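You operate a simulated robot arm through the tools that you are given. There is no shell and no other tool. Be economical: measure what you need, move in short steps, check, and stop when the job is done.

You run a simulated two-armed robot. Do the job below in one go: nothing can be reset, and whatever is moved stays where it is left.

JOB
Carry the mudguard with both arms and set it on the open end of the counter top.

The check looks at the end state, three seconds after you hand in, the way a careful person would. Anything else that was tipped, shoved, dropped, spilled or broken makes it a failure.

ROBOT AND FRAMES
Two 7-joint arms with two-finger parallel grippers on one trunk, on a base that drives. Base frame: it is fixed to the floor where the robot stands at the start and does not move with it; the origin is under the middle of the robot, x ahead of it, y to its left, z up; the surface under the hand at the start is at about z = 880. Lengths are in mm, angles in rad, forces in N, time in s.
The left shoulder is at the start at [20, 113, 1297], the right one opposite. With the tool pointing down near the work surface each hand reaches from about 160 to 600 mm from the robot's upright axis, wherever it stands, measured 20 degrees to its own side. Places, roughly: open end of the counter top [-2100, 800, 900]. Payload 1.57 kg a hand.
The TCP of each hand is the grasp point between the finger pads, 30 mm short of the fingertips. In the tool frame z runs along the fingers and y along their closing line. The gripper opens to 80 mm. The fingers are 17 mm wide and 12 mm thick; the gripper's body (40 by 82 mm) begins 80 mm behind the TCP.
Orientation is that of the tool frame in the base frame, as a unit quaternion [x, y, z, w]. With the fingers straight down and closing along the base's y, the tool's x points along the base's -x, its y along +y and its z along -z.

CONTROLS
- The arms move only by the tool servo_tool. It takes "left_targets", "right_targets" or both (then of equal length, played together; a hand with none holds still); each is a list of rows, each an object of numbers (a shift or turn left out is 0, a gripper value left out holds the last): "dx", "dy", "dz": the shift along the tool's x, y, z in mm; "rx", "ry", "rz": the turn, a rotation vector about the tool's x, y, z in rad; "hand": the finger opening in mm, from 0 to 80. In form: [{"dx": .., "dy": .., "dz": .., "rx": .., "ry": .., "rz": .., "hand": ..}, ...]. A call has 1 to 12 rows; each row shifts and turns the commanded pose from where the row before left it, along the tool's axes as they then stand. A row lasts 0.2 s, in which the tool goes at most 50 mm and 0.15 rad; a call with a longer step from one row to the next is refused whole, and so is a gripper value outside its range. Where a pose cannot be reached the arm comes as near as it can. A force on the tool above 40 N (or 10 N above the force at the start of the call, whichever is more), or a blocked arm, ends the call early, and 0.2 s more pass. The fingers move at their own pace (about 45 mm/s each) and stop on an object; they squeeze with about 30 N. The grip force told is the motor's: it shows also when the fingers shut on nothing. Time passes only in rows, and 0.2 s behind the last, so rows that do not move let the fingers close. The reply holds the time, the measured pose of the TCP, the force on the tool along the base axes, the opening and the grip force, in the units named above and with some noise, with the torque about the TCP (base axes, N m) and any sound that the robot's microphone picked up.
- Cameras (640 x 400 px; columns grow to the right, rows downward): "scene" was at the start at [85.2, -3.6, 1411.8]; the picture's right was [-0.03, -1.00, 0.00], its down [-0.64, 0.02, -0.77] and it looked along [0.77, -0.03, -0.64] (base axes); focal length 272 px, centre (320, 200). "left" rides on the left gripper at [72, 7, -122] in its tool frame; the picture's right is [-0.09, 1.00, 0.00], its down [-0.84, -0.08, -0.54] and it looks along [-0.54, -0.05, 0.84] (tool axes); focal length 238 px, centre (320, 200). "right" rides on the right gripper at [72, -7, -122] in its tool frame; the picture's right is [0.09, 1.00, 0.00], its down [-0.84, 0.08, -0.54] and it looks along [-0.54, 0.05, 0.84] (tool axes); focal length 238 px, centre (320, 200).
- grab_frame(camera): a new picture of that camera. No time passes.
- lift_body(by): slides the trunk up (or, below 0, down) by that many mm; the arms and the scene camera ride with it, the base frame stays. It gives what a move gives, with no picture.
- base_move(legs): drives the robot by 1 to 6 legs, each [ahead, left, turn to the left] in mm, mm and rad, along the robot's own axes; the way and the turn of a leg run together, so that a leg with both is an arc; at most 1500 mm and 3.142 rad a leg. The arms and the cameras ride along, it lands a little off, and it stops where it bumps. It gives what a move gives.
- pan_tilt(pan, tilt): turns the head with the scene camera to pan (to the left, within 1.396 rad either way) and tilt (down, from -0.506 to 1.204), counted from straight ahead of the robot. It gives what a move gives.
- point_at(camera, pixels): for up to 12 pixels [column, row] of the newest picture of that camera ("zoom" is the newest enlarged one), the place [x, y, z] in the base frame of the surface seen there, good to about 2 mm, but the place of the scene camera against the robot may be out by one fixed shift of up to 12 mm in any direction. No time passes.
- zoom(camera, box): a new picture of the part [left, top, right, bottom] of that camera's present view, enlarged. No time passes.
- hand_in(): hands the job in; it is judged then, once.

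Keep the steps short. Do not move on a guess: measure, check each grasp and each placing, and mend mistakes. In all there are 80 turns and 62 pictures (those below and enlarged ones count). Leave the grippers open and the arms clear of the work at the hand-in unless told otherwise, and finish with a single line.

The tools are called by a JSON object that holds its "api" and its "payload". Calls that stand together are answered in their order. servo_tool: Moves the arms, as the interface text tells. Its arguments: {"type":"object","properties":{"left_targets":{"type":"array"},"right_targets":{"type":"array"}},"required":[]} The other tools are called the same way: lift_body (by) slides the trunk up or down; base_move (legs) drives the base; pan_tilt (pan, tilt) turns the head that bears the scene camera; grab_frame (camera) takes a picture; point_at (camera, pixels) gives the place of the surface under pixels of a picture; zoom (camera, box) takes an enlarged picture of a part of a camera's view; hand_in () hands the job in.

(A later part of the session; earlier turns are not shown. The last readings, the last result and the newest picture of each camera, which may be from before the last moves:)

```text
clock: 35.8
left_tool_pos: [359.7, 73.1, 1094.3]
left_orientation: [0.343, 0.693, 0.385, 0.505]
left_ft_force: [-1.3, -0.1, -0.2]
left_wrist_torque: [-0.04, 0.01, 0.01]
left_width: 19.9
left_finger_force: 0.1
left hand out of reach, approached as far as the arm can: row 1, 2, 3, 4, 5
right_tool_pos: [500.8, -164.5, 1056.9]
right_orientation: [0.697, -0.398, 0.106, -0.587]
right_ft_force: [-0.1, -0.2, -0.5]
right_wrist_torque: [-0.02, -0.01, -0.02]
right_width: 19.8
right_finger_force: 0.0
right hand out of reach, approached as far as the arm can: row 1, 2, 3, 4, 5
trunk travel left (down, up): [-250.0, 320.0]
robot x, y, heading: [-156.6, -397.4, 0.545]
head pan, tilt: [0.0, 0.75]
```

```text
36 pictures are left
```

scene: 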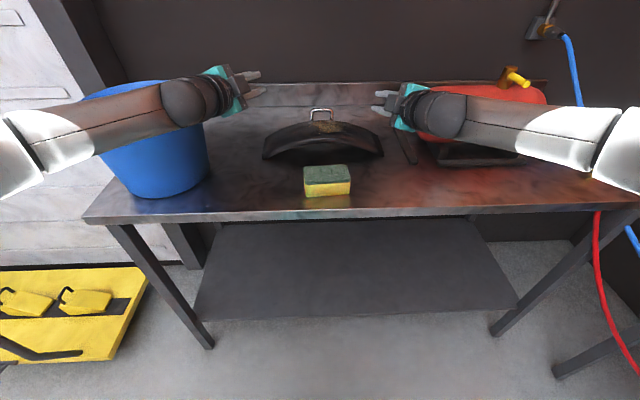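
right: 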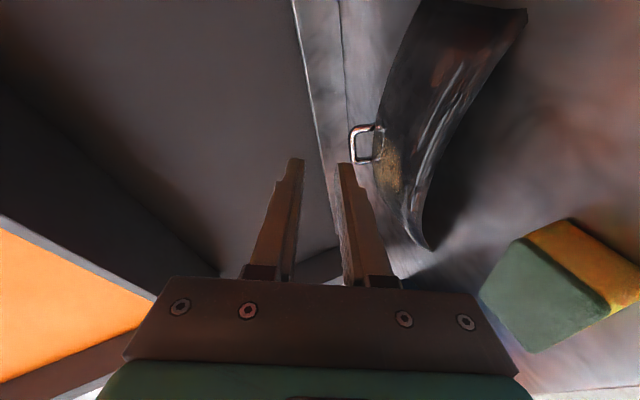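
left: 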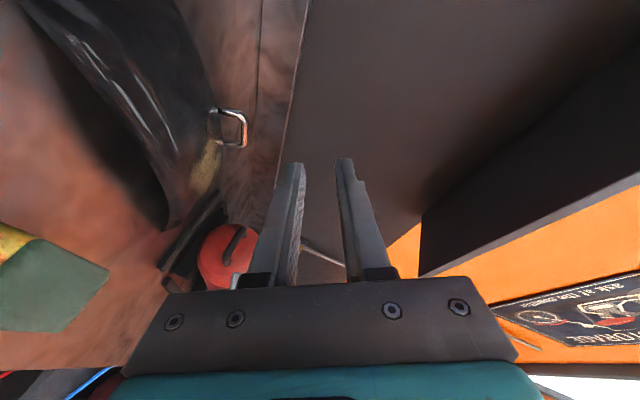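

Rolling outward hits the joint limit. I'll roll to the opposite side with cameras inward, which will sit about 25 mm above the sponge. That is half a turn, done in two calls.

{"api": "servo_tool", "payload": {"left_targets": [{"rz": -0.14}, {"rz": -0.14}, {"rz": -0.14}, {"rz": -0.14}, {"rz": -0.14}, {"rz": -0.14}, {"rz": -0.14}, {"rz": -0.14}, {"rz": -0.14}, {"rz": -0.14}, {"rz": -0.14}], "right_targets": [{"rz": 0.144}, {"rz": 0.144}, {"rz": 0.144}, {"rz": 0.144}, {"rz": 0.144}, {"rz": 0.144}, {"rz": 0.144}, {"rz": 0.144}, {"rz": 0.144}, {"rz": 0.144}, {"rz": 0.144}]}}

{"api": "servo_tool", "payload": {"left_targets": [{"rz": -0.14}, {"rz": -0.14}, {"rz": -0.14}, {"rz": -0.14}, {"rz": -0.14}, {"rz": -0.14}, {"rz": -0.14}, {"rz": -0.14}, {"rz": -0.14}], "right_targets": [{"rz": 0.144}, {"rz": 0.144}, {"rz": 0.144}, {"rz": 0.144}, {"rz": 0.144}, {"rz": 0.144}, {"rz": 0.144}, {"rz": 0.144}, {"rz": 0.144}]}}

{"api": "grab_frame", "payload": {"camera": "scene"}}

```text
clock: 38.2
left_tool_pos: [360.2, 72.8, 1095.6]
left_orientation: [-0.237, 0.736, -0.077, 0.63]
left_ft_force: [0.1, 0.5, 0.4]
left_wrist_torque: [0.02, 0.02, -0.03]
left_width: 20.0
left_finger_force: 0.1
right_tool_pos: [502.2, -165.2, 1057.8]
right_orientation: [-0.205, 0.776, 0.344, 0.488]
right_ft_force: [0.0, 0.4, 1.0]
right_wrist_torque: [0.0, 0.0, -0.02]
right_width: 20.0
right_finger_force: 0.0
trunk travel left (down, up): [-250.0, 320.0]
robot x, y, heading: [-153.7, -402.2, 0.55]
head pan, tilt: [0.0, 0.75]
```

```text
clock: 40.2
left_tool_pos: [360.5, 72.8, 1094.8]
left_orientation: [0.625, -0.455, 0.432, -0.464]
left_ft_force: [-0.1, 0.3, -0.7]
left_wrist_torque: [0.01, -0.01, 0.01]
left_width: 20.0
left_finger_force: 0.1
right_tool_pos: [503.5, -163.6, 1058.0]
right_orientation: [0.304, 0.742, 0.569, 0.182]
right_ft_force: [0.4, 0.2, -0.5]
right_wrist_torque: [0.0, 0.02, 0.06]
right_width: 20.3
right_finger_force: 0.1
trunk travel left (down, up): [-250.0, 320.0]
robot x, y, heading: [-150.2, -399.9, 0.546]
head pan, tilt: [0.0, 0.75]
```

```text
35 pictures are left
```

scene: 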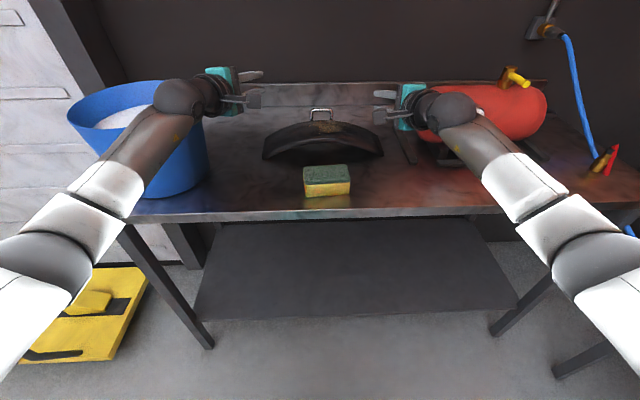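

Now both arms are well extended with no limits reported. I'll move to the staging points at z≈1000, trim roll and pitch to match the guard, and set the opening to 44 mm.

{"api": "servo_tool", "payload": {"left_targets": [{"dx": 13.5, "dy": 32.5, "dz": 8, "hand": 44}, {"dx": 13.5, "dy": 32.5, "dz": 8}, {"dx": 13.5, "dy": 32.5, "dz": 8}, {"rz": -0.1}, {"rz": -0.11}], "right_targets": [{"dx": 11.6, "dy": -18.9, "dz": 7.5, "hand": 44}, {"dx": 11.6, "dy": -18.9, "dz": 7.5}, {"dx": 11.6, "dy": -18.9, "dz": 7.5}, {"rx": -0.12}, {"rz": 0.12}, {"rz": 0.12}]}}

```text
refused: give rows for one hand, or as many for the one as for the other
```

Row counts must match, so I'll resend with an extra empty row for the left hand.

{"api": "servo_tool", "payload": {"left_targets": [{"dx": 13.5, "dy": 32.5, "dz": 8, "hand": 44}, {"dx": 13.5, "dy": 32.5, "dz": 8}, {"dx": 13.5, "dy": 32.5, "dz": 8}, {"rz": -0.1}, {"rz": -0.11}, {}], "right_targets": [{"dx": 11.6, "dy": -18.9, "dz": 7.5, "hand": 44}, {"dx": 11.6, "dy": -18.9, "dz": 7.5}, {"dx": 11.6, "dy": -18.9, "dz": 7.5}, {"rx": -0.12}, {"rz": 0.12}, {"rz": 0.12}]}}

{"api": "grab_frame", "payload": {"camera": "scene"}}

{"api": "grab_frame", "payload": {"camera": "left"}}

{"api": "grab_frame", "payload": {"camera": "right"}}

```text
clock: 41.6
left_tool_pos: [375.5, 22.8, 999.8]
left_orientation: [0.669, -0.386, 0.479, -0.418]
left_ft_force: [0.5, -0.6, 0.3]
left_wrist_torque: [0.01, 0.0, 0.03]
left_width: 43.9
left_finger_force: 0.0
right_tool_pos: [476.1, -134.3, 998.7]
right_orientation: [0.375, 0.666, 0.632, 0.124]
right_ft_force: [-0.4, -0.2, 1.1]
right_wrist_torque: [0.01, -0.03, 0.04]
right_width: 44.2
right_finger_force: 0.1
trunk travel left (down, up): [-250.0, 320.0]
robot x, y, heading: [-151.7, -399.3, 0.549]
head pan, tilt: [0.0, 0.75]
```

```text
34 pictures are left
```

scene: 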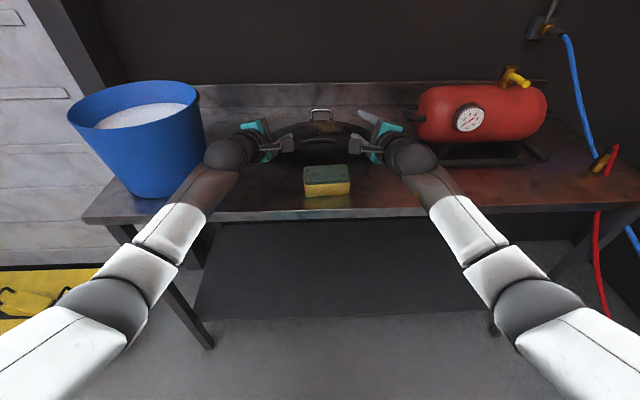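

```text
33 pictures are left
```

left: 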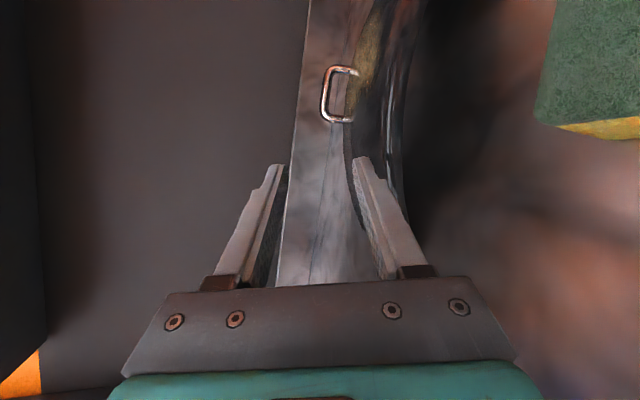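

```text
32 pictures are left
```

right: 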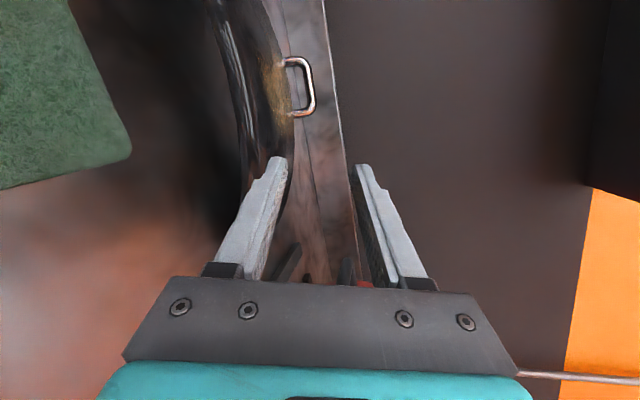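

The poses are spot on. I'll measure the near rim and top surface with the hand cameras, which carry no head-camera shift.

{"api": "point_at", "payload": {"camera": "left", "pixels": [[402, 130], [404, 160], [403, 190], [385, 110], [395, 150], [380, 130], [385, 160], [395, 180], [400, 80], [388, 60], [375, 110], [370, 140]]}}

{"api": "point_at", "payload": {"camera": "right", "pixels": [[238, 130], [241, 150], [242, 170], [235, 110], [248, 130], [250, 150], [258, 130], [262, 110], [250, 100], [240, 80], [268, 140], [255, 150]]}}

```text
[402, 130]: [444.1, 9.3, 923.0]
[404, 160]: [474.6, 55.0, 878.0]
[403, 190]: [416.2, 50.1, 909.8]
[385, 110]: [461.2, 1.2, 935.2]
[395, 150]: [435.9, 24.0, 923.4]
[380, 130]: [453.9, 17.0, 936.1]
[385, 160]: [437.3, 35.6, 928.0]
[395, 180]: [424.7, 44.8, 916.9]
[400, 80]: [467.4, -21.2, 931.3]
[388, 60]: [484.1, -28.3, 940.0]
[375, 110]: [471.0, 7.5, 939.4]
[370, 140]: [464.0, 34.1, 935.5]
```

```text
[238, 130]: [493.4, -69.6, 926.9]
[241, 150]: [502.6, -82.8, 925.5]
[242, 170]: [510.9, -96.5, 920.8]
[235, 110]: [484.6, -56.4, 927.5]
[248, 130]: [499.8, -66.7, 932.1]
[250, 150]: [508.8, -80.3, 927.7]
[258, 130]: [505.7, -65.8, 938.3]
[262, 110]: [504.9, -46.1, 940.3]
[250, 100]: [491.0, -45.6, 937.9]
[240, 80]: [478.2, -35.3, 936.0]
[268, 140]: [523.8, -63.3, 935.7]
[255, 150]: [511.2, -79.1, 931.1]
```

The top is at z≈935.5 at the left grasp spot and ≈935 at the right, with the rim outer face at ≈923. I'll descend to TCP z≈931, level slightly more, and set the opening to 48 mm with the tips still about 18 mm short of the rim.

{"api": "servo_tool", "payload": {"left_targets": [{"dx": -7.3, "dy": 21.4, "dz": 4.4, "hand": 48}, {"dx": -7.3, "dy": 21.4, "dz": 4.4}, {"dx": -7.3, "dy": 21.3, "dz": 4.4}, {"rx": 0.07}], "right_targets": [{"dx": -7.1, "dy": -21.2, "dz": 3.9, "hand": 48}, {"dx": -7.1, "dy": -21.2, "dz": 3.9}, {"dx": -7.1, "dy": -21.1, "dz": 3.9}, {"rx": -0.04}]}}

{"api": "grab_frame", "payload": {"camera": "left"}}

{"api": "grab_frame", "payload": {"camera": "right"}}

{"api": "zoom", "payload": {"camera": "scene", "box": [220, 80, 440, 217]}}

```text
clock: 42.6
left_tool_pos: [376.1, 24.0, 931.9]
left_orientation: [0.653, -0.37, 0.492, -0.441]
left_ft_force: [-0.6, 0.6, 0.4]
left_wrist_torque: [0.0, -0.01, 0.0]
left_width: 47.9
left_finger_force: 0.2
right_tool_pos: [476.3, -135.2, 931.1]
right_orientation: [0.372, 0.654, 0.645, 0.133]
right_ft_force: [-0.1, 0.1, 0.7]
right_wrist_torque: [0.02, 0.01, -0.01]
right_width: 48.0
right_finger_force: 0.1
trunk travel left (down, up): [-250.0, 320.0]
robot x, y, heading: [-148.6, -401.7, 0.55]
head pan, tilt: [0.0, 0.75]
```

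```text
31 pictures are left
```

left: 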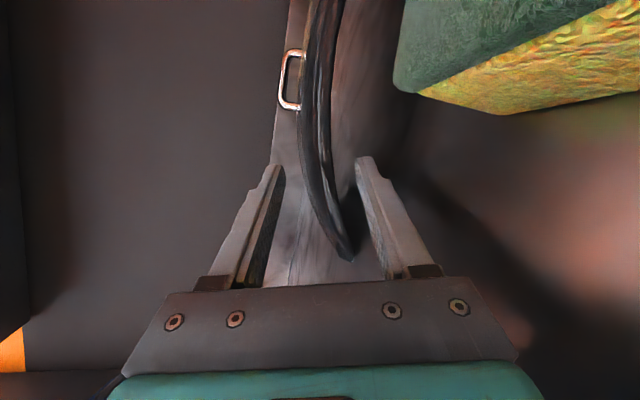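

```text
30 pictures are left
```

right: 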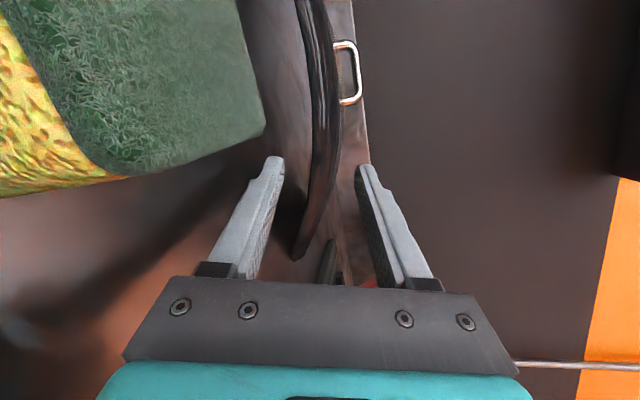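

```text
2.91 times, centred on (330, 148) of scene
```

zoom: 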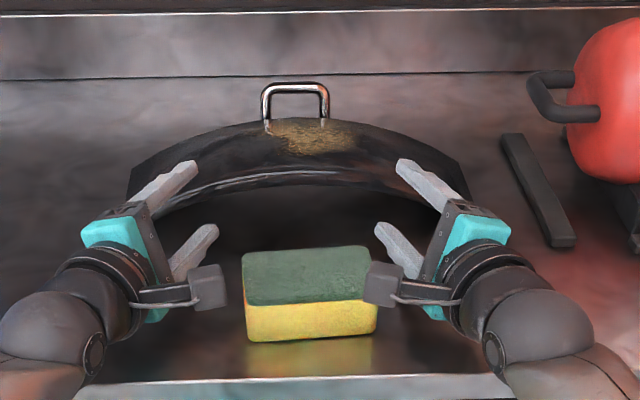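

Both pairs of fingers straddle the rim height well. I'll check how the camera boxes clear the sponge before going forward.

{"api": "point_at", "payload": {"camera": "zoom", "pixels": [[372, 300], [388, 304], [370, 270], [205, 308], [220, 300], [215, 275], [362, 255], [245, 300], [245, 260], [350, 290]]}}

```text
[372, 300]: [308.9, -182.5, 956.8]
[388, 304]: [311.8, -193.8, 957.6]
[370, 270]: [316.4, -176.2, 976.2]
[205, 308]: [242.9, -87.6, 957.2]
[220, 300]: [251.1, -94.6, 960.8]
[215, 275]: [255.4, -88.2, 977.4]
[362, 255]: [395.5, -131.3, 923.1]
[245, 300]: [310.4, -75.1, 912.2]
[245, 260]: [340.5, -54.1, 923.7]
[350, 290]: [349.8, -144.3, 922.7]
```

There is about 32 mm clearance over the sponge. I'll advance half way, 45 mm, holding height.

{"api": "servo_tool", "payload": {"left_targets": [{"dx": 0.75, "dy": -1.6, "dz": 15}, {"dx": 0.75, "dy": -1.6, "dz": 15}, {"dx": 0.75, "dy": -1.6, "dz": 15}], "right_targets": [{"dx": 0.75, "dy": 1.9, "dz": 15}, {"dx": 0.75, "dy": 1.9, "dz": 15}, {"dx": 0.75, "dy": 1.9, "dz": 15}]}}

{"api": "grab_frame", "payload": {"camera": "left"}}

{"api": "grab_frame", "payload": {"camera": "right"}}

```text
clock: 43.4
left_tool_pos: [421.2, 33.7, 931.9]
left_orientation: [0.653, -0.371, 0.492, -0.44]
left_ft_force: [0.1, 0.3, 0.5]
left_wrist_torque: [0.02, 0.0, 0.04]
left_width: 48.2
left_finger_force: 0.1
right_tool_pos: [506.6, -102.4, 932.1]
right_orientation: [0.372, 0.653, 0.645, 0.133]
right_ft_force: [-0.6, -0.3, 0.5]
right_wrist_torque: [0.03, -0.03, -0.02]
right_width: 48.0
right_finger_force: 0.2
trunk travel left (down, up): [-250.0, 320.0]
robot x, y, heading: [-151.2, -399.3, 0.548]
head pan, tilt: [0.0, 0.75]
```

```text
28 pictures are left
```

left: 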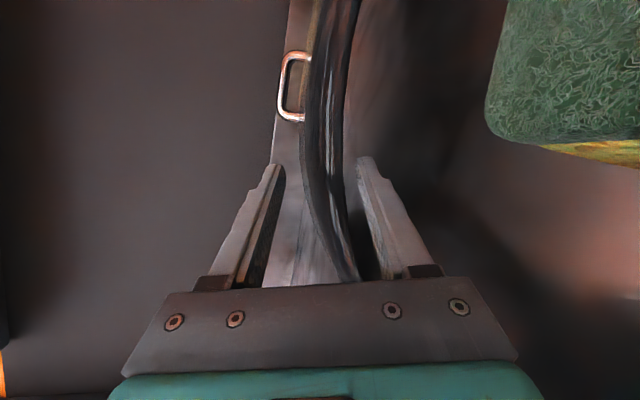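

```text
27 pictures are left
```

right: 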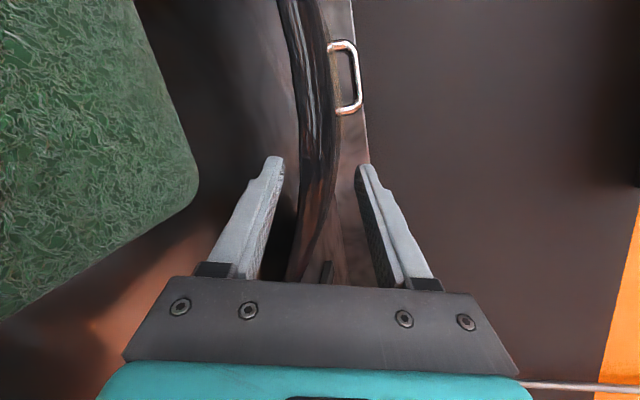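

The sheet is between the fingers with gaps on both sides and no forces. I'll advance the remaining 45 mm.

{"api": "servo_tool", "payload": {"left_targets": [{"dx": 0.75, "dy": -1.6, "dz": 15}, {"dx": 0.75, "dy": -1.6, "dz": 15}, {"dx": 0.75, "dy": -1.6, "dz": 15}], "right_targets": [{"dx": 0.75, "dy": 1.9, "dz": 15}, {"dx": 0.75, "dy": 1.9, "dz": 15}, {"dx": 0.75, "dy": 1.9, "dz": 15}]}}

{"api": "grab_frame", "payload": {"camera": "left"}}

{"api": "grab_frame", "payload": {"camera": "right"}}

```text
clock: 44.2
left_tool_pos: [427.9, 34.2, 931.2]
left_orientation: [0.652, -0.371, 0.492, -0.441]
left_ft_force: [1.2, 0.5, 1.0]
left_wrist_torque: [0.01, 0.02, -0.01]
left_width: 48.1
left_finger_force: 0.1
left hand out of reach, approached as far as the arm can: row 1, 2, 3
right_tool_pos: [512.8, -96.9, 932.9]
right_orientation: [0.371, 0.654, 0.646, 0.133]
right_ft_force: [-0.2, -0.1, -1.0]
right_wrist_torque: [0.04, -0.01, -0.03]
right_width: 47.9
right_finger_force: 0.0
right hand out of reach, approached as far as the arm can: row 1, 2, 3
trunk travel left (down, up): [-250.0, 320.0]
robot x, y, heading: [-152.4, -400.7, 0.544]
head pan, tilt: [0.0, 0.75]
```

```text
26 pictures are left
```

left: 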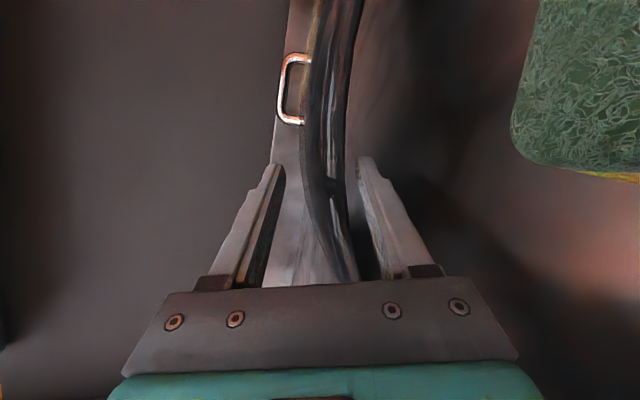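

```text
25 pictures are left
```

right: 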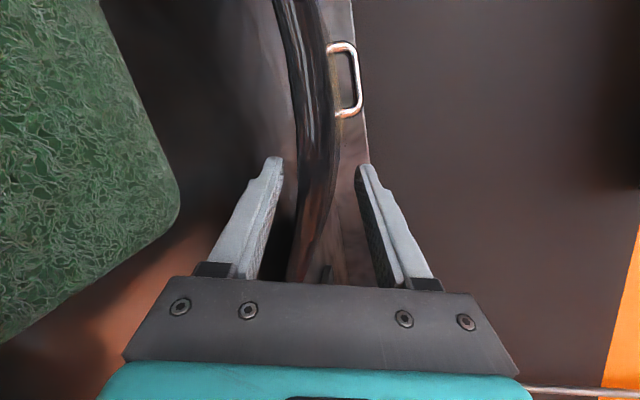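

The arms are at full stretch, so I'll drive the base ahead 38 mm to finish the insertion.

{"api": "base_move", "payload": {"legs": [[38, 0, 0]]}}

{"api": "grab_frame", "payload": {"camera": "left"}}

{"api": "grab_frame", "payload": {"camera": "right"}}

```text
clock: 45.1
left_tool_pos: [461.9, 53.4, 931.0]
left_orientation: [0.653, -0.37, 0.491, -0.441]
left_ft_force: [0.5, -0.3, 0.5]
left_wrist_torque: [0.02, -0.01, -0.01]
left_width: 48.4
left_finger_force: 0.1
right_tool_pos: [543.0, -76.0, 932.1]
right_orientation: [0.372, 0.654, 0.645, 0.133]
right_ft_force: [-0.1, 0.8, 0.1]
right_wrist_torque: [-0.01, -0.02, -0.02]
right_width: 48.3
right_finger_force: 0.1
trunk travel left (down, up): [-250.0, 320.0]
robot x, y, heading: [-121.4, -381.8, 0.547]
head pan, tilt: [0.0, 0.75]
```

```text
24 pictures are left
```

left: 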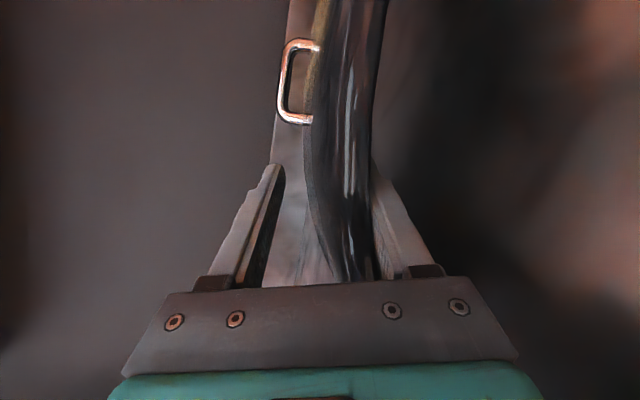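

```text
23 pictures are left
```

right: 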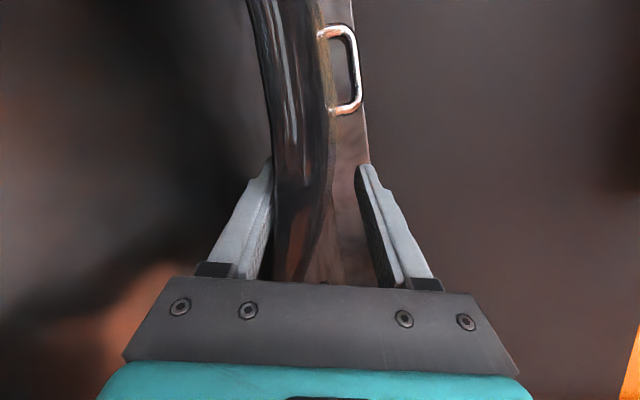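

The lower fingers are under the arch and the upper ones above, roughly centred. I'll close gently.

{"api": "servo_tool", "payload": {"left_targets": [{"hand": 20}, {}, {}, {"hand": 0}, {}, {}, {}], "right_targets": [{"hand": 20}, {}, {}, {"hand": 0}, {}, {}, {}]}}

{"api": "grab_frame", "payload": {"camera": "left"}}

{"api": "grab_frame", "payload": {"camera": "right"}}

```text
clock: 46.7
left_tool_pos: [460.6, 52.7, 935.9]
left_orientation: [0.65, -0.37, 0.494, -0.443]
left_ft_force: [6.5, 1.8, 12.0]
left_wrist_torque: [-0.06, -1.87, 1.43]
left_width: 27.1
left_finger_force: 30.2
right_tool_pos: [543.2, -75.2, 935.6]
right_orientation: [0.369, 0.651, 0.649, 0.133]
right_ft_force: [3.7, 4.1, 13.6]
right_wrist_torque: [1.62, -0.71, -1.31]
right_width: 24.2
right_finger_force: 30.2
trunk travel left (down, up): [-250.0, 320.0]
robot x, y, heading: [-123.5, -378.7, 0.544]
head pan, tilt: [0.0, 0.75]
```

```text
22 pictures are left
```

left: 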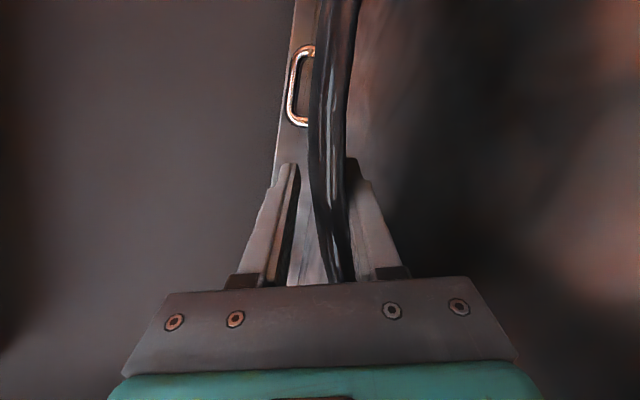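

```text
21 pictures are left
```

right: 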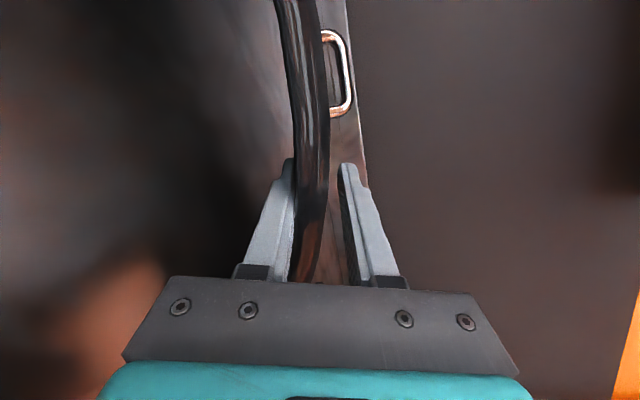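

The grip shows 30 N on both hands at 24–27 mm. The bevel lip sits on the lower fingers and the tips press on the top. I'll lift slightly by the trunk, 25 mm, and see how the guard settles.

{"api": "lift_body", "payload": {"by": 25}}

{"api": "zoom", "payload": {"camera": "scene", "box": [220, 80, 440, 217]}}

```text
clock: 47.4
left_tool_pos: [459.4, 52.5, 954.8]
left_orientation: [0.654, -0.371, 0.491, -0.44]
left_ft_force: [7.1, -0.2, -1.7]
left_wrist_torque: [-0.15, -1.0, 1.16]
left_width: 18.3
left_finger_force: 30.1
right_tool_pos: [541.2, -77.3, 951.6]
right_orientation: [0.373, 0.658, 0.641, 0.132]
right_ft_force: [-7.4, 2.5, -5.0]
right_wrist_torque: [-0.26, 0.95, -0.35]
right_width: 19.2
right_finger_force: 29.6
trunk travel left (down, up): [-275.0, 295.0]
robot x, y, heading: [-121.4, -378.9, 0.545]
head pan, tilt: [0.0, 0.75]
```

```text
2.91 times, centred on (330, 148) of scene
```

zoom: 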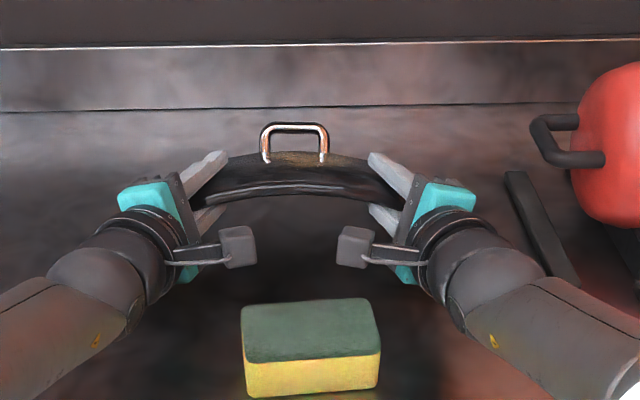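

The guard is coming up and settling into the fingers at widths of 18–19 mm. I'll lift 40 mm more.

{"api": "lift_body", "payload": {"by": 40}}

{"api": "grab_frame", "payload": {"camera": "left"}}

{"api": "zoom", "payload": {"camera": "scene", "box": [220, 60, 440, 197]}}

```text
clock: 48.2
left_tool_pos: [461.3, 53.2, 996.6]
left_orientation: [0.653, -0.371, 0.492, -0.44]
left_ft_force: [9.3, 0.5, 1.2]
left_wrist_torque: [-0.31, -1.2, 1.61]
left_width: 18.7
left_finger_force: 29.7
right_tool_pos: [542.5, -76.9, 995.8]
right_orientation: [0.372, 0.655, 0.644, 0.132]
right_ft_force: [-10.3, 0.2, -7.9]
right_wrist_torque: [-0.41, 0.96, -0.38]
right_width: 19.0
right_finger_force: 29.7
trunk travel left (down, up): [-315.0, 255.0]
robot x, y, heading: [-119.2, -382.0, 0.552]
head pan, tilt: [0.0, 0.75]
```

```text
19 pictures are left
```

left: 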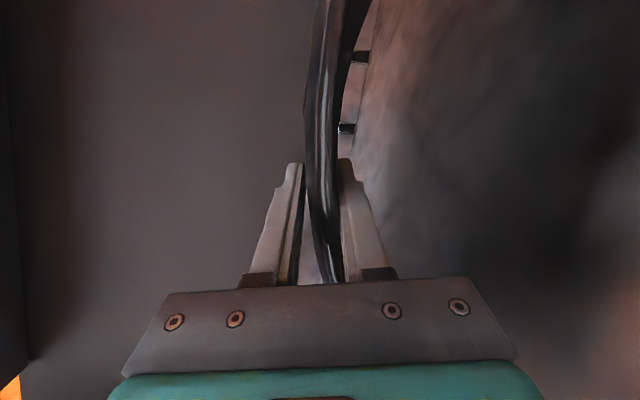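

```text
2.91 times, centred on (330, 128) of scene
```

zoom: 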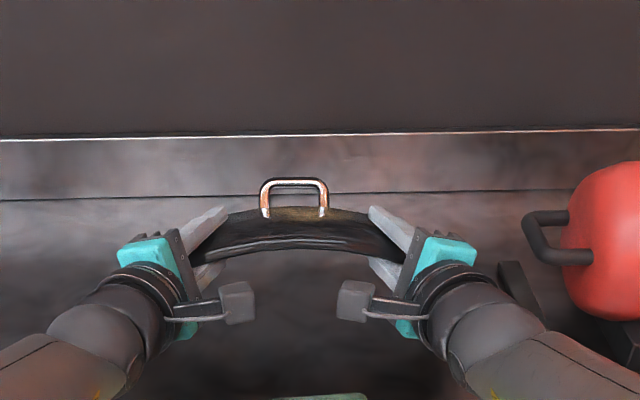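

The guard is securely held, and the load reads only about 0.7 kg. I'll raise it clear of everything and then look left for the way out.

{"api": "lift_body", "payload": {"by": 130}}

{"api": "base_move", "payload": {"legs": [[-150, 0, 0]]}}

{"api": "pan_tilt", "payload": {"pan": 1.39, "tilt": 0.45}}

{"api": "grab_frame", "payload": {"camera": "scene"}}

```text
clock: 49.8
left_tool_pos: [461.4, 53.6, 1125.6]
left_orientation: [0.654, -0.37, 0.492, -0.441]
left_ft_force: [8.8, 0.0, -0.3]
left_wrist_torque: [-0.36, -1.15, 1.48]
left_width: 18.9
left_finger_force: 29.7
right_tool_pos: [543.8, -76.2, 1125.9]
right_orientation: [0.372, 0.654, 0.645, 0.133]
right_ft_force: [-8.7, 0.3, -8.0]
right_wrist_torque: [-0.31, 0.98, -0.35]
right_width: 19.0
right_finger_force: 30.0
trunk travel left (down, up): [-445.0, 125.0]
robot x, y, heading: [-119.5, -384.0, 0.548]
head pan, tilt: [0.0, 0.75]
```

```text
clock: 51.2
left_tool_pos: [331.5, -25.0, 1127.2]
left_orientation: [0.653, -0.37, 0.491, -0.441]
left_ft_force: [7.7, 0.1, -1.0]
left_wrist_torque: [-0.32, -1.05, 1.26]
left_width: 18.8
left_finger_force: 29.9
right_tool_pos: [415.4, -155.0, 1126.6]
right_orientation: [0.372, 0.654, 0.645, 0.132]
right_ft_force: [-8.4, -0.3, -7.2]
right_wrist_torque: [-0.21, 0.91, -0.21]
right_width: 18.9
right_finger_force: 29.9
trunk travel left (down, up): [-445.0, 125.0]
robot x, y, heading: [-246.0, -459.7, 0.55]
head pan, tilt: [0.0, 0.75]
```

```text
clock: 52.7
left_tool_pos: [332.3, -24.3, 1125.2]
left_orientation: [0.653, -0.371, 0.491, -0.441]
left_ft_force: [4.0, 2.4, -2.5]
left_wrist_torque: [-0.41, -0.64, 0.44]
left_width: 18.5
left_finger_force: 30.0
right_tool_pos: [415.2, -154.2, 1125.3]
right_orientation: [0.372, 0.654, 0.645, 0.132]
right_ft_force: [-3.2, -2.0, -6.0]
right_wrist_torque: [0.22, 0.68, 0.12]
right_width: 18.8
right_finger_force: 30.0
trunk travel left (down, up): [-445.0, 125.0]
robot x, y, heading: [-249.5, -459.4, 0.549]
head pan, tilt: [1.389, 0.45]
```

```text
17 pictures are left
```

scene: 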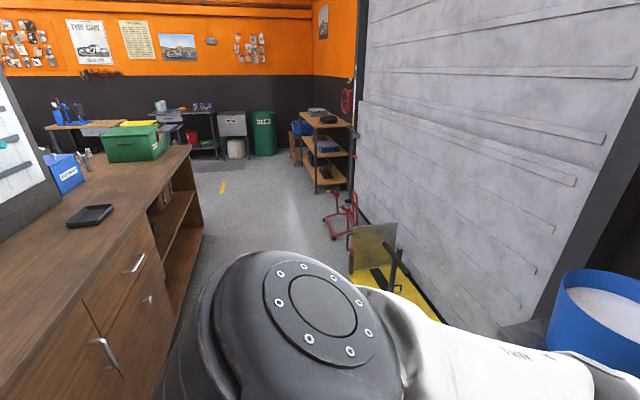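

The wooden counter is on the left with the toolbox, a blue box and a black tray on it. I'll measure its layout and nearby things.

{"api": "point_at", "payload": {"camera": "scene", "pixels": [[189, 148], [150, 190], [120, 215], [80, 270], [20, 350], [105, 160], [92, 212], [60, 190], [150, 160], [20, 240], [55, 250], [180, 330]]}}

{"api": "point_at", "payload": {"camera": "scene", "pixels": [[370, 260], [400, 280], [340, 235], [410, 180], [560, 290], [440, 320], [200, 240], [125, 240], [95, 275], [5, 300], [135, 160], [75, 165]]}}

```text
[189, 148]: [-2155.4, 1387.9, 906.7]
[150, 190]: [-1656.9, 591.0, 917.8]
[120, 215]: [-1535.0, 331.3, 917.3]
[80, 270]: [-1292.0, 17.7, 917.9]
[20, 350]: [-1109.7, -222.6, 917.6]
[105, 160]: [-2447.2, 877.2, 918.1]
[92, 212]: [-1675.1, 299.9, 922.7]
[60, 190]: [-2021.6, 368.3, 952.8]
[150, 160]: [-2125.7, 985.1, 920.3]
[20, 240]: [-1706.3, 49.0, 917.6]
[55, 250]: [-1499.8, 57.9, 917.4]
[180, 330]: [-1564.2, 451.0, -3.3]
```

```text
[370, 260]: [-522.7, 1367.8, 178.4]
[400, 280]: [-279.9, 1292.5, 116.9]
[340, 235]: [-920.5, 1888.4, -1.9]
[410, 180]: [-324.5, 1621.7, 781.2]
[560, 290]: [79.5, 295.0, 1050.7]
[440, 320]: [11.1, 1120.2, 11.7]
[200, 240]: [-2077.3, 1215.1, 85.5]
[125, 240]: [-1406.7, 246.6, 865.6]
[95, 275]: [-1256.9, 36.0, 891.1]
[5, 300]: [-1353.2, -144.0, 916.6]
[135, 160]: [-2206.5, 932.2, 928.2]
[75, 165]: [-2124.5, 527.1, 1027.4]
```

Here is the layout. The counter front edge runs from (-2155,1388) toward (-1292,18) with its top at z≈918. It is free between the toolbox (about 355 mm from the far corner) and the blue box (from about 745 mm). I'll set the guard at about (-2050,800), long side along the counter.

I'll raise the trunk fully and strafe left down the aisle.

{"api": "lift_body", "payload": {"by": 120}}

{"api": "base_move", "payload": {"legs": [[-74, 1013, 0]]}}

{"api": "grab_frame", "payload": {"camera": "scene"}}

```text
clock: 54.2
left_tool_pos: [332.5, -24.4, 1244.6]
left_orientation: [0.653, -0.371, 0.491, -0.441]
left_ft_force: [3.7, 1.2, -1.4]
left_wrist_torque: [-0.42, -0.79, 0.62]
left_width: 18.9
left_finger_force: 29.9
right_tool_pos: [415.3, -153.9, 1244.4]
right_orientation: [0.372, 0.654, 0.645, 0.132]
right_ft_force: [-4.8, -1.9, -6.0]
right_wrist_torque: [0.12, 0.73, 0.04]
right_width: 18.7
right_finger_force: 29.9
trunk travel left (down, up): [-565.0, 5.0]
robot x, y, heading: [-245.8, -459.0, 0.55]
head pan, tilt: [1.389, 0.45]
```

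```text
clock: 59.5
left_tool_pos: [-266.2, 816.6, 1246.8]
left_orientation: [0.655, -0.369, 0.49, -0.442]
left_ft_force: [1.4, 1.6, -2.7]
left_wrist_torque: [-0.41, -0.7, 0.3]
left_width: 18.8
left_finger_force: 30.2
right_tool_pos: [-183.3, 687.3, 1245.1]
right_orientation: [0.371, 0.655, 0.645, 0.131]
right_ft_force: [-3.2, 0.2, -5.0]
right_wrist_torque: [0.14, 0.67, -0.05]
right_width: 19.0
right_finger_force: 30.2
trunk travel left (down, up): [-565.0, 5.0]
robot x, y, heading: [-847.4, 378.3, 0.545]
head pan, tilt: [1.389, 0.45]
```

```text
16 pictures are left
```

scene: 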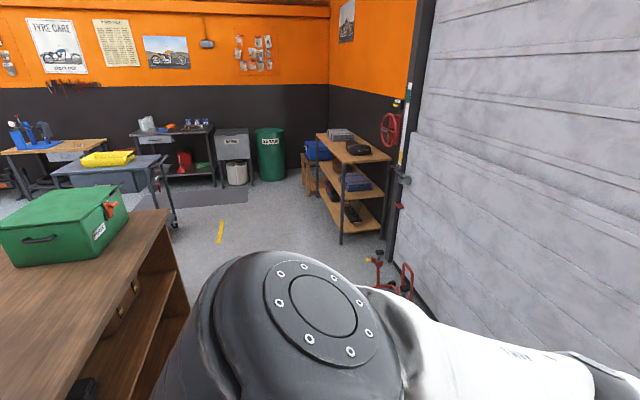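

I'm halfway and the load is steady. I'll measure the toolbox, the counter's far corner, the shelf and the jack from here.

{"api": "point_at", "payload": {"camera": "scene", "pixels": [[342, 240], [345, 150], [408, 270], [375, 260], [168, 210], [128, 215], [100, 258], [15, 262], [125, 200], [10, 225], [150, 260], [100, 330]]}}

```text
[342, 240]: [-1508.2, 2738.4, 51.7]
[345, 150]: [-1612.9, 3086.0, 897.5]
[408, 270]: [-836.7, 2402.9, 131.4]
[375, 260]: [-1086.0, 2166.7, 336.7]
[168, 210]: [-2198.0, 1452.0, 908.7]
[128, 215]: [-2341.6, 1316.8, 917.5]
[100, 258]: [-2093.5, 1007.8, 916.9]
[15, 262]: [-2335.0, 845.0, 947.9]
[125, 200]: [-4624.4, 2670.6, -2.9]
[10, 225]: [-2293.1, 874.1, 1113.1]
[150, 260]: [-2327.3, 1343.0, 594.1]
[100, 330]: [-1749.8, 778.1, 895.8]
```

The toolbox top is at z≈1113. I'll turn around here, where the sweep stays away from it, and strafe along the counter afterwards.

{"api": "base_move", "payload": {"legs": [[0, 0, 1.57], [0, 0, 1.57]]}}

{"api": "pan_tilt", "payload": {"pan": -0.5, "tilt": 0.7}}

{"api": "grab_frame", "payload": {"camera": "scene"}}

```text
clock: 67.5
left_tool_pos: [-1428.0, -57.4, 1245.5]
left_orientation: [0.371, 0.653, -0.44, -0.492]
left_ft_force: [1.3, -2.1, -1.8]
left_wrist_torque: [0.43, 0.69, 0.11]
left_width: 18.8
left_finger_force: 30.1
right_tool_pos: [-1510.2, 73.5, 1245.7]
right_orientation: [0.654, -0.373, -0.133, 0.644]
right_ft_force: [-1.1, 2.5, -5.3]
right_wrist_torque: [-0.15, -0.69, -0.13]
right_width: 18.8
right_finger_force: 30.0
trunk travel left (down, up): [-565.0, 5.0]
robot x, y, heading: [-844.9, 378.6, -2.597]
head pan, tilt: [1.389, 0.45]
```

```text
clock: 69.4
left_tool_pos: [-1427.8, -56.9, 1245.8]
left_orientation: [0.371, 0.654, -0.439, -0.492]
left_ft_force: [-2.5, -1.0, -3.0]
left_wrist_torque: [0.47, 0.52, 0.19]
left_width: 18.8
left_finger_force: 30.2
right_tool_pos: [-1510.3, 73.4, 1245.5]
right_orientation: [0.655, -0.373, -0.132, 0.644]
right_ft_force: [2.3, 0.8, -4.0]
right_wrist_torque: [-0.27, -0.63, 0.18]
right_width: 18.7
right_finger_force: 29.8
trunk travel left (down, up): [-565.0, 5.0]
robot x, y, heading: [-849.9, 379.5, -2.601]
head pan, tilt: [-0.499, 0.7]
```

```text
15 pictures are left
```

scene: 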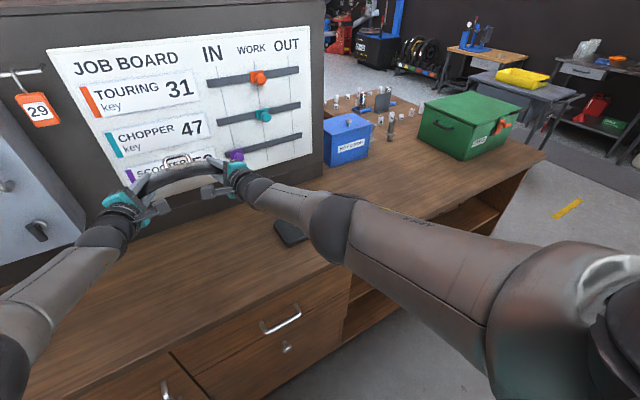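

The counter also carries a job board near the guard, a blue box, sockets and the green toolbox. I'll measure all of those from here.

{"api": "point_at", "payload": {"camera": "scene", "pixels": [[312, 150], [230, 185], [325, 160], [370, 158], [345, 165], [390, 140], [380, 122], [420, 140], [476, 158], [290, 225], [310, 238], [545, 158]]}}

{"api": "point_at", "payload": {"camera": "scene", "pixels": [[400, 180], [440, 180], [350, 190], [495, 185], [425, 215], [345, 285], [175, 160], [510, 130], [440, 120], [345, 120], [250, 250], [130, 100]]}}

```text
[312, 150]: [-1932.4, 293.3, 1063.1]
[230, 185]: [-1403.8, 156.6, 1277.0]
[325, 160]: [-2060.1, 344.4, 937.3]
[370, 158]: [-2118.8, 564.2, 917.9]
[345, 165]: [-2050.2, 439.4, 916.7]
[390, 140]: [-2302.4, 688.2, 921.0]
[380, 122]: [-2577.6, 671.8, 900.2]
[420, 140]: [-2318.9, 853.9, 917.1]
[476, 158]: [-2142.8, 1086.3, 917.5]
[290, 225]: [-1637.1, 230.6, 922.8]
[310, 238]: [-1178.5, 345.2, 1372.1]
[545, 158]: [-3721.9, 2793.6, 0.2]
```

```text
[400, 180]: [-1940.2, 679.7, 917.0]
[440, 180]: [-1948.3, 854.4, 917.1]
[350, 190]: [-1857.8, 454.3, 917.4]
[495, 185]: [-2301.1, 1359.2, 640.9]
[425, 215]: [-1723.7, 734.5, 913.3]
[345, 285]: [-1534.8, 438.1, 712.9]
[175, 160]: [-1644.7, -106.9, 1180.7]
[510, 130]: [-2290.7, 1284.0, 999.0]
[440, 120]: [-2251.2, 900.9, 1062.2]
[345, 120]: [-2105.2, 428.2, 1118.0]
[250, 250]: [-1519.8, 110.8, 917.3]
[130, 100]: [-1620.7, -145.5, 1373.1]
```

The free zone is clear. I'll centre the guard at about (-2049,787), leaving roughly 45 mm to the toolbox's near face. I'll strafe right 966 mm and then go ahead 88 mm, all at height.

{"api": "base_move", "payload": {"legs": [[0, -966, 0], [88, 0, 0]]}}

{"api": "pan_tilt", "payload": {"pan": 0.0, "tilt": 0.75}}

{"api": "grab_frame", "payload": {"camera": "scene"}}

```text
clock: 75.1
left_tool_pos: [-1999.2, 725.6, 1246.2]
left_orientation: [0.373, 0.653, -0.437, -0.493]
left_ft_force: [-2.5, -1.0, -3.0]
left_wrist_torque: [0.43, 0.7, 0.26]
left_width: 18.9
left_finger_force: 30.0
right_tool_pos: [-2082.4, 855.6, 1244.6]
right_orientation: [0.654, -0.374, -0.134, 0.644]
right_ft_force: [2.1, 0.7, -5.9]
right_wrist_torque: [-0.12, -0.71, -0.02]
right_width: 18.8
right_finger_force: 30.1
trunk travel left (down, up): [-565.0, 5.0]
robot x, y, heading: [-1417.3, 1158.1, -2.605]
head pan, tilt: [-0.499, 0.7]
```

```text
clock: 76.0
left_tool_pos: [-2000.3, 725.0, 1245.6]
left_orientation: [0.372, 0.652, -0.438, -0.494]
left_ft_force: [-1.2, -0.4, -3.6]
left_wrist_torque: [0.48, 0.54, 0.13]
left_width: 18.7
left_finger_force: 30.2
right_tool_pos: [-2081.9, 855.9, 1245.4]
right_orientation: [0.653, -0.375, -0.134, 0.644]
right_ft_force: [1.4, 0.9, -3.6]
right_wrist_torque: [-0.36, -0.68, 0.12]
right_width: 18.7
right_finger_force: 29.7
trunk travel left (down, up): [-565.0, 5.0]
robot x, y, heading: [-1413.2, 1154.5, -2.601]
head pan, tilt: [0.0, 0.75]
```

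```text
14 pictures are left
```

scene: 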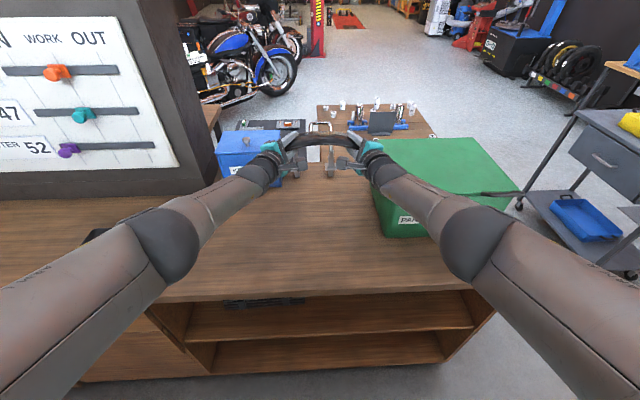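

In position at height. I'll re-measure the toolbox's near face, the blue box, the counter surface and the guard from here before lowering.

{"api": "point_at", "payload": {"camera": "scene", "pixels": [[382, 232], [376, 200], [372, 170], [280, 185], [222, 175], [320, 200], [325, 240], [345, 210], [318, 297], [300, 140], [350, 142], [470, 235]]}}

{"api": "zoom", "payload": {"camera": "scene", "box": [210, 100, 450, 250]}}

```text
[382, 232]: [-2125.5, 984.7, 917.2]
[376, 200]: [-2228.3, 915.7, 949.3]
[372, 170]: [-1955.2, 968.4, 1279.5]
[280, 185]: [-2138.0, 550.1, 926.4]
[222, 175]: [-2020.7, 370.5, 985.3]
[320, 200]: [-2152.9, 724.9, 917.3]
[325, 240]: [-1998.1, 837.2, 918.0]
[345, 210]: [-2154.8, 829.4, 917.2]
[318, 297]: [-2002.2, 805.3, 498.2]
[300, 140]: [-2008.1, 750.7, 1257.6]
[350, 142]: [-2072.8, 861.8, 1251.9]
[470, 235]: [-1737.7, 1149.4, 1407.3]
```

```text
2.67 times, centred on (330, 175) of scene
```

zoom: 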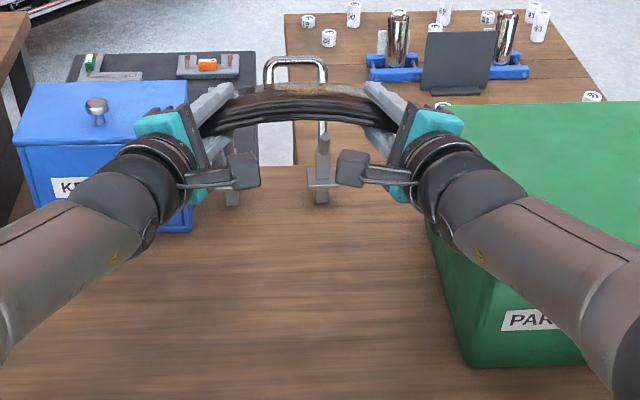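

Two small metal pieces stand near the counter's back edge, at zoom (323,180) and (232,195). I'll measure them.

{"api": "point_at", "payload": {"camera": "zoom", "pixels": [[323, 150], [323, 185], [323, 200], [310, 205], [233, 195], [233, 205], [280, 172], [380, 175], [345, 180], [300, 220], [268, 190]]}}

```text
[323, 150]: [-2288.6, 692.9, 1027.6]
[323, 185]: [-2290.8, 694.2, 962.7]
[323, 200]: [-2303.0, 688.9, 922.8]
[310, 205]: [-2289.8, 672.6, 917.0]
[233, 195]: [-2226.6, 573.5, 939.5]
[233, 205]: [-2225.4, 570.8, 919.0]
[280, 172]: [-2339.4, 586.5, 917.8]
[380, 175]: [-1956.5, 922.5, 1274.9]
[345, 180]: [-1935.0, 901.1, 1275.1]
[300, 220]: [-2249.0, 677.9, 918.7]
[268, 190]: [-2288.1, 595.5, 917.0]
```

All clear by 100+ mm. I'll lower the trunk 240 mm to just above the counter and check.

{"api": "lift_body", "payload": {"by": -235}}

{"api": "zoom", "payload": {"camera": "scene", "box": [190, 110, 460, 280]}}

```text
clock: 77.6
left_tool_pos: [-2000.1, 725.8, 1082.7]
left_orientation: [0.373, 0.654, -0.437, -0.492]
left_ft_force: [-7.3, -2.4, -4.6]
left_wrist_torque: [-0.06, 1.7, 0.77]
left_width: 29.1
left_finger_force: 29.6
right_tool_pos: [-2085.4, 851.6, 1105.2]
right_orientation: [0.643, -0.365, -0.137, 0.659]
right_ft_force: [2.8, 3.0, 7.4]
right_wrist_torque: [0.57, -0.64, 0.59]
right_width: 14.3
right_finger_force: 29.8
trunk travel left (down, up): [-406.0, 164.0]
robot x, y, heading: [-1415.1, 1157.4, -2.605]
head pan, tilt: [0.0, 0.75]
stopped: the force on the tool passed its limit at 46 N (the readings are from after the stop); the commanded pose is now the measured one
```

```text
2.35 times, centred on (325, 195) of scene
```

zoom: 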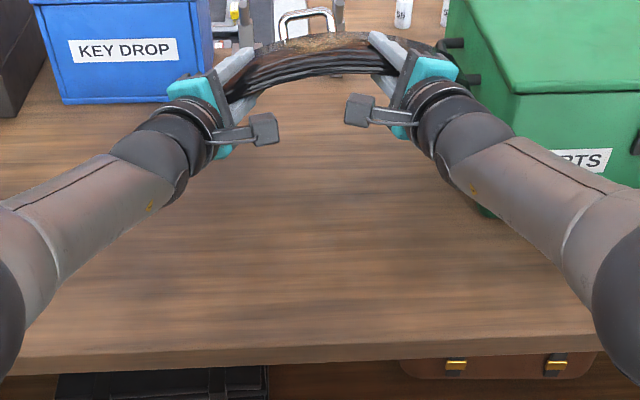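

The right end of the guard came down on the toolbox's side handle, at zoom (455,60). I'll raise straight back up at once.

{"api": "lift_body", "payload": {"by": 110}}

{"api": "zoom", "payload": {"camera": "scene", "box": [210, 100, 450, 250]}}

```text
clock: 79.0
left_tool_pos: [-1999.7, 725.3, 1193.4]
left_orientation: [0.374, 0.653, -0.438, -0.491]
left_ft_force: [-7.3, -4.3, 5.8]
left_wrist_torque: [0.05, 1.97, 1.29]
left_width: 25.1
left_finger_force: 30.2
right_tool_pos: [-2084.8, 852.7, 1209.6]
right_orientation: [0.648, -0.368, -0.136, 0.653]
right_ft_force: [7.2, 4.0, -13.4]
right_wrist_torque: [1.36, -1.4, 0.0]
right_width: 14.7
right_finger_force: 30.1
trunk travel left (down, up): [-516.0, 54.0]
robot x, y, heading: [-1416.3, 1157.1, -2.604]
head pan, tilt: [0.0, 0.75]
```

```text
2.67 times, centred on (330, 175) of scene
```

zoom: 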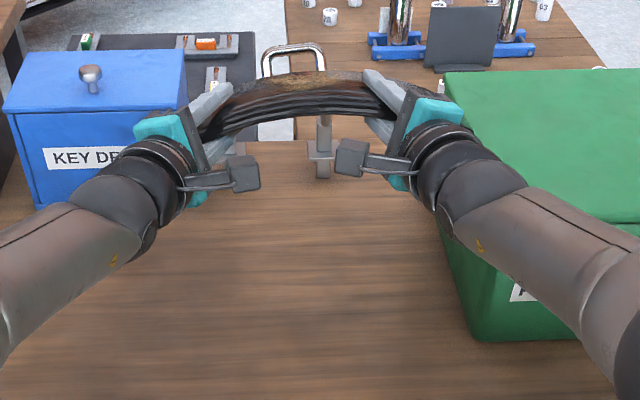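

The guard is still held, skewed by 16 mm between hands, with the handle now visible to avoid. I'll shift left 95 mm along the counter, level the right hand, and check whether the toolbox moved.

{"api": "point_at", "payload": {"camera": "zoom", "pixels": [[460, 322], [450, 290], [445, 260], [478, 338], [445, 90], [560, 343]]}}

{"api": "base_move", "payload": {"legs": [[0, 95, 0]]}}

{"api": "servo_tool", "payload": {"right_targets": [{"dx": -2.5, "dy": -7.5, "dz": 1}, {"dx": -2.5, "dy": -7.5, "dz": 1}, {}]}}

{"api": "pan_tilt", "payload": {"pan": -0.25, "tilt": 0.75}}

{"api": "grab_frame", "payload": {"camera": "scene"}}

```text
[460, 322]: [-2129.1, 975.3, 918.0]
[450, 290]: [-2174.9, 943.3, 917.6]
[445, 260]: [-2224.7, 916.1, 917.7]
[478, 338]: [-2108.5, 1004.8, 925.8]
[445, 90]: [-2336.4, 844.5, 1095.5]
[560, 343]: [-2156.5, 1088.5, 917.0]
```

```text
clock: 80.2
left_tool_pos: [-1950.2, 645.3, 1193.3]
left_orientation: [0.373, 0.654, -0.438, -0.491]
left_ft_force: [-5.6, -4.4, 4.5]
left_wrist_torque: [-0.06, 1.91, 0.86]
left_width: 25.2
left_finger_force: 30.2
right_tool_pos: [-2035.4, 771.3, 1209.4]
right_orientation: [0.648, -0.367, -0.136, 0.653]
right_ft_force: [6.0, 3.0, -13.0]
right_wrist_torque: [1.27, -1.36, 0.18]
right_width: 14.9
right_finger_force: 30.4
trunk travel left (down, up): [-516.0, 54.0]
robot x, y, heading: [-1368.5, 1081.7, -2.604]
head pan, tilt: [0.0, 0.75]
```

```text
clock: 81.0
left_tool_pos: [-1950.5, 644.3, 1195.6]
left_orientation: [0.373, 0.653, -0.438, -0.492]
left_ft_force: [-9.5, -5.7, 2.0]
left_wrist_torque: [0.24, 1.44, 0.74]
left_width: 23.1
left_finger_force: 30.4
right_tool_pos: [-2034.8, 773.9, 1204.8]
right_orientation: [0.648, -0.368, -0.136, 0.653]
right_ft_force: [9.5, 5.3, -8.1]
right_wrist_torque: [0.57, -1.23, 0.85]
right_width: 15.2
right_finger_force: 29.8
right hand out of reach, approached as far as the arm can: row 1, 2
trunk travel left (down, up): [-516.0, 54.0]
robot x, y, heading: [-1366.0, 1074.9, -2.6]
head pan, tilt: [0.0, 0.75]
```

```text
clock: 81.7
left_tool_pos: [-1951.5, 646.1, 1194.2]
left_orientation: [0.373, 0.654, -0.437, -0.492]
left_ft_force: [-7.6, -4.5, 1.4]
left_wrist_torque: [0.21, 1.56, 0.65]
left_width: 23.1
left_finger_force: 30.4
right_tool_pos: [-2033.6, 772.6, 1203.8]
right_orientation: [0.648, -0.368, -0.136, 0.653]
right_ft_force: [8.6, 4.4, -8.6]
right_wrist_torque: [0.55, -1.37, 0.87]
right_width: 14.9
right_finger_force: 30.3
trunk travel left (down, up): [-516.0, 54.0]
robot x, y, heading: [-1369.1, 1078.7, -2.603]
head pan, tilt: [-0.25, 0.75]
```

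```text
10 pictures are left
```

scene: 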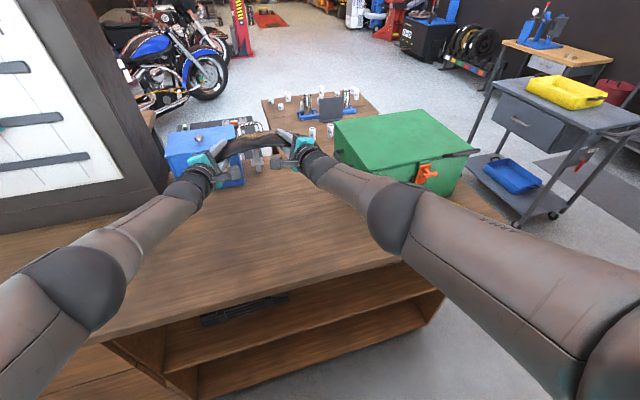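

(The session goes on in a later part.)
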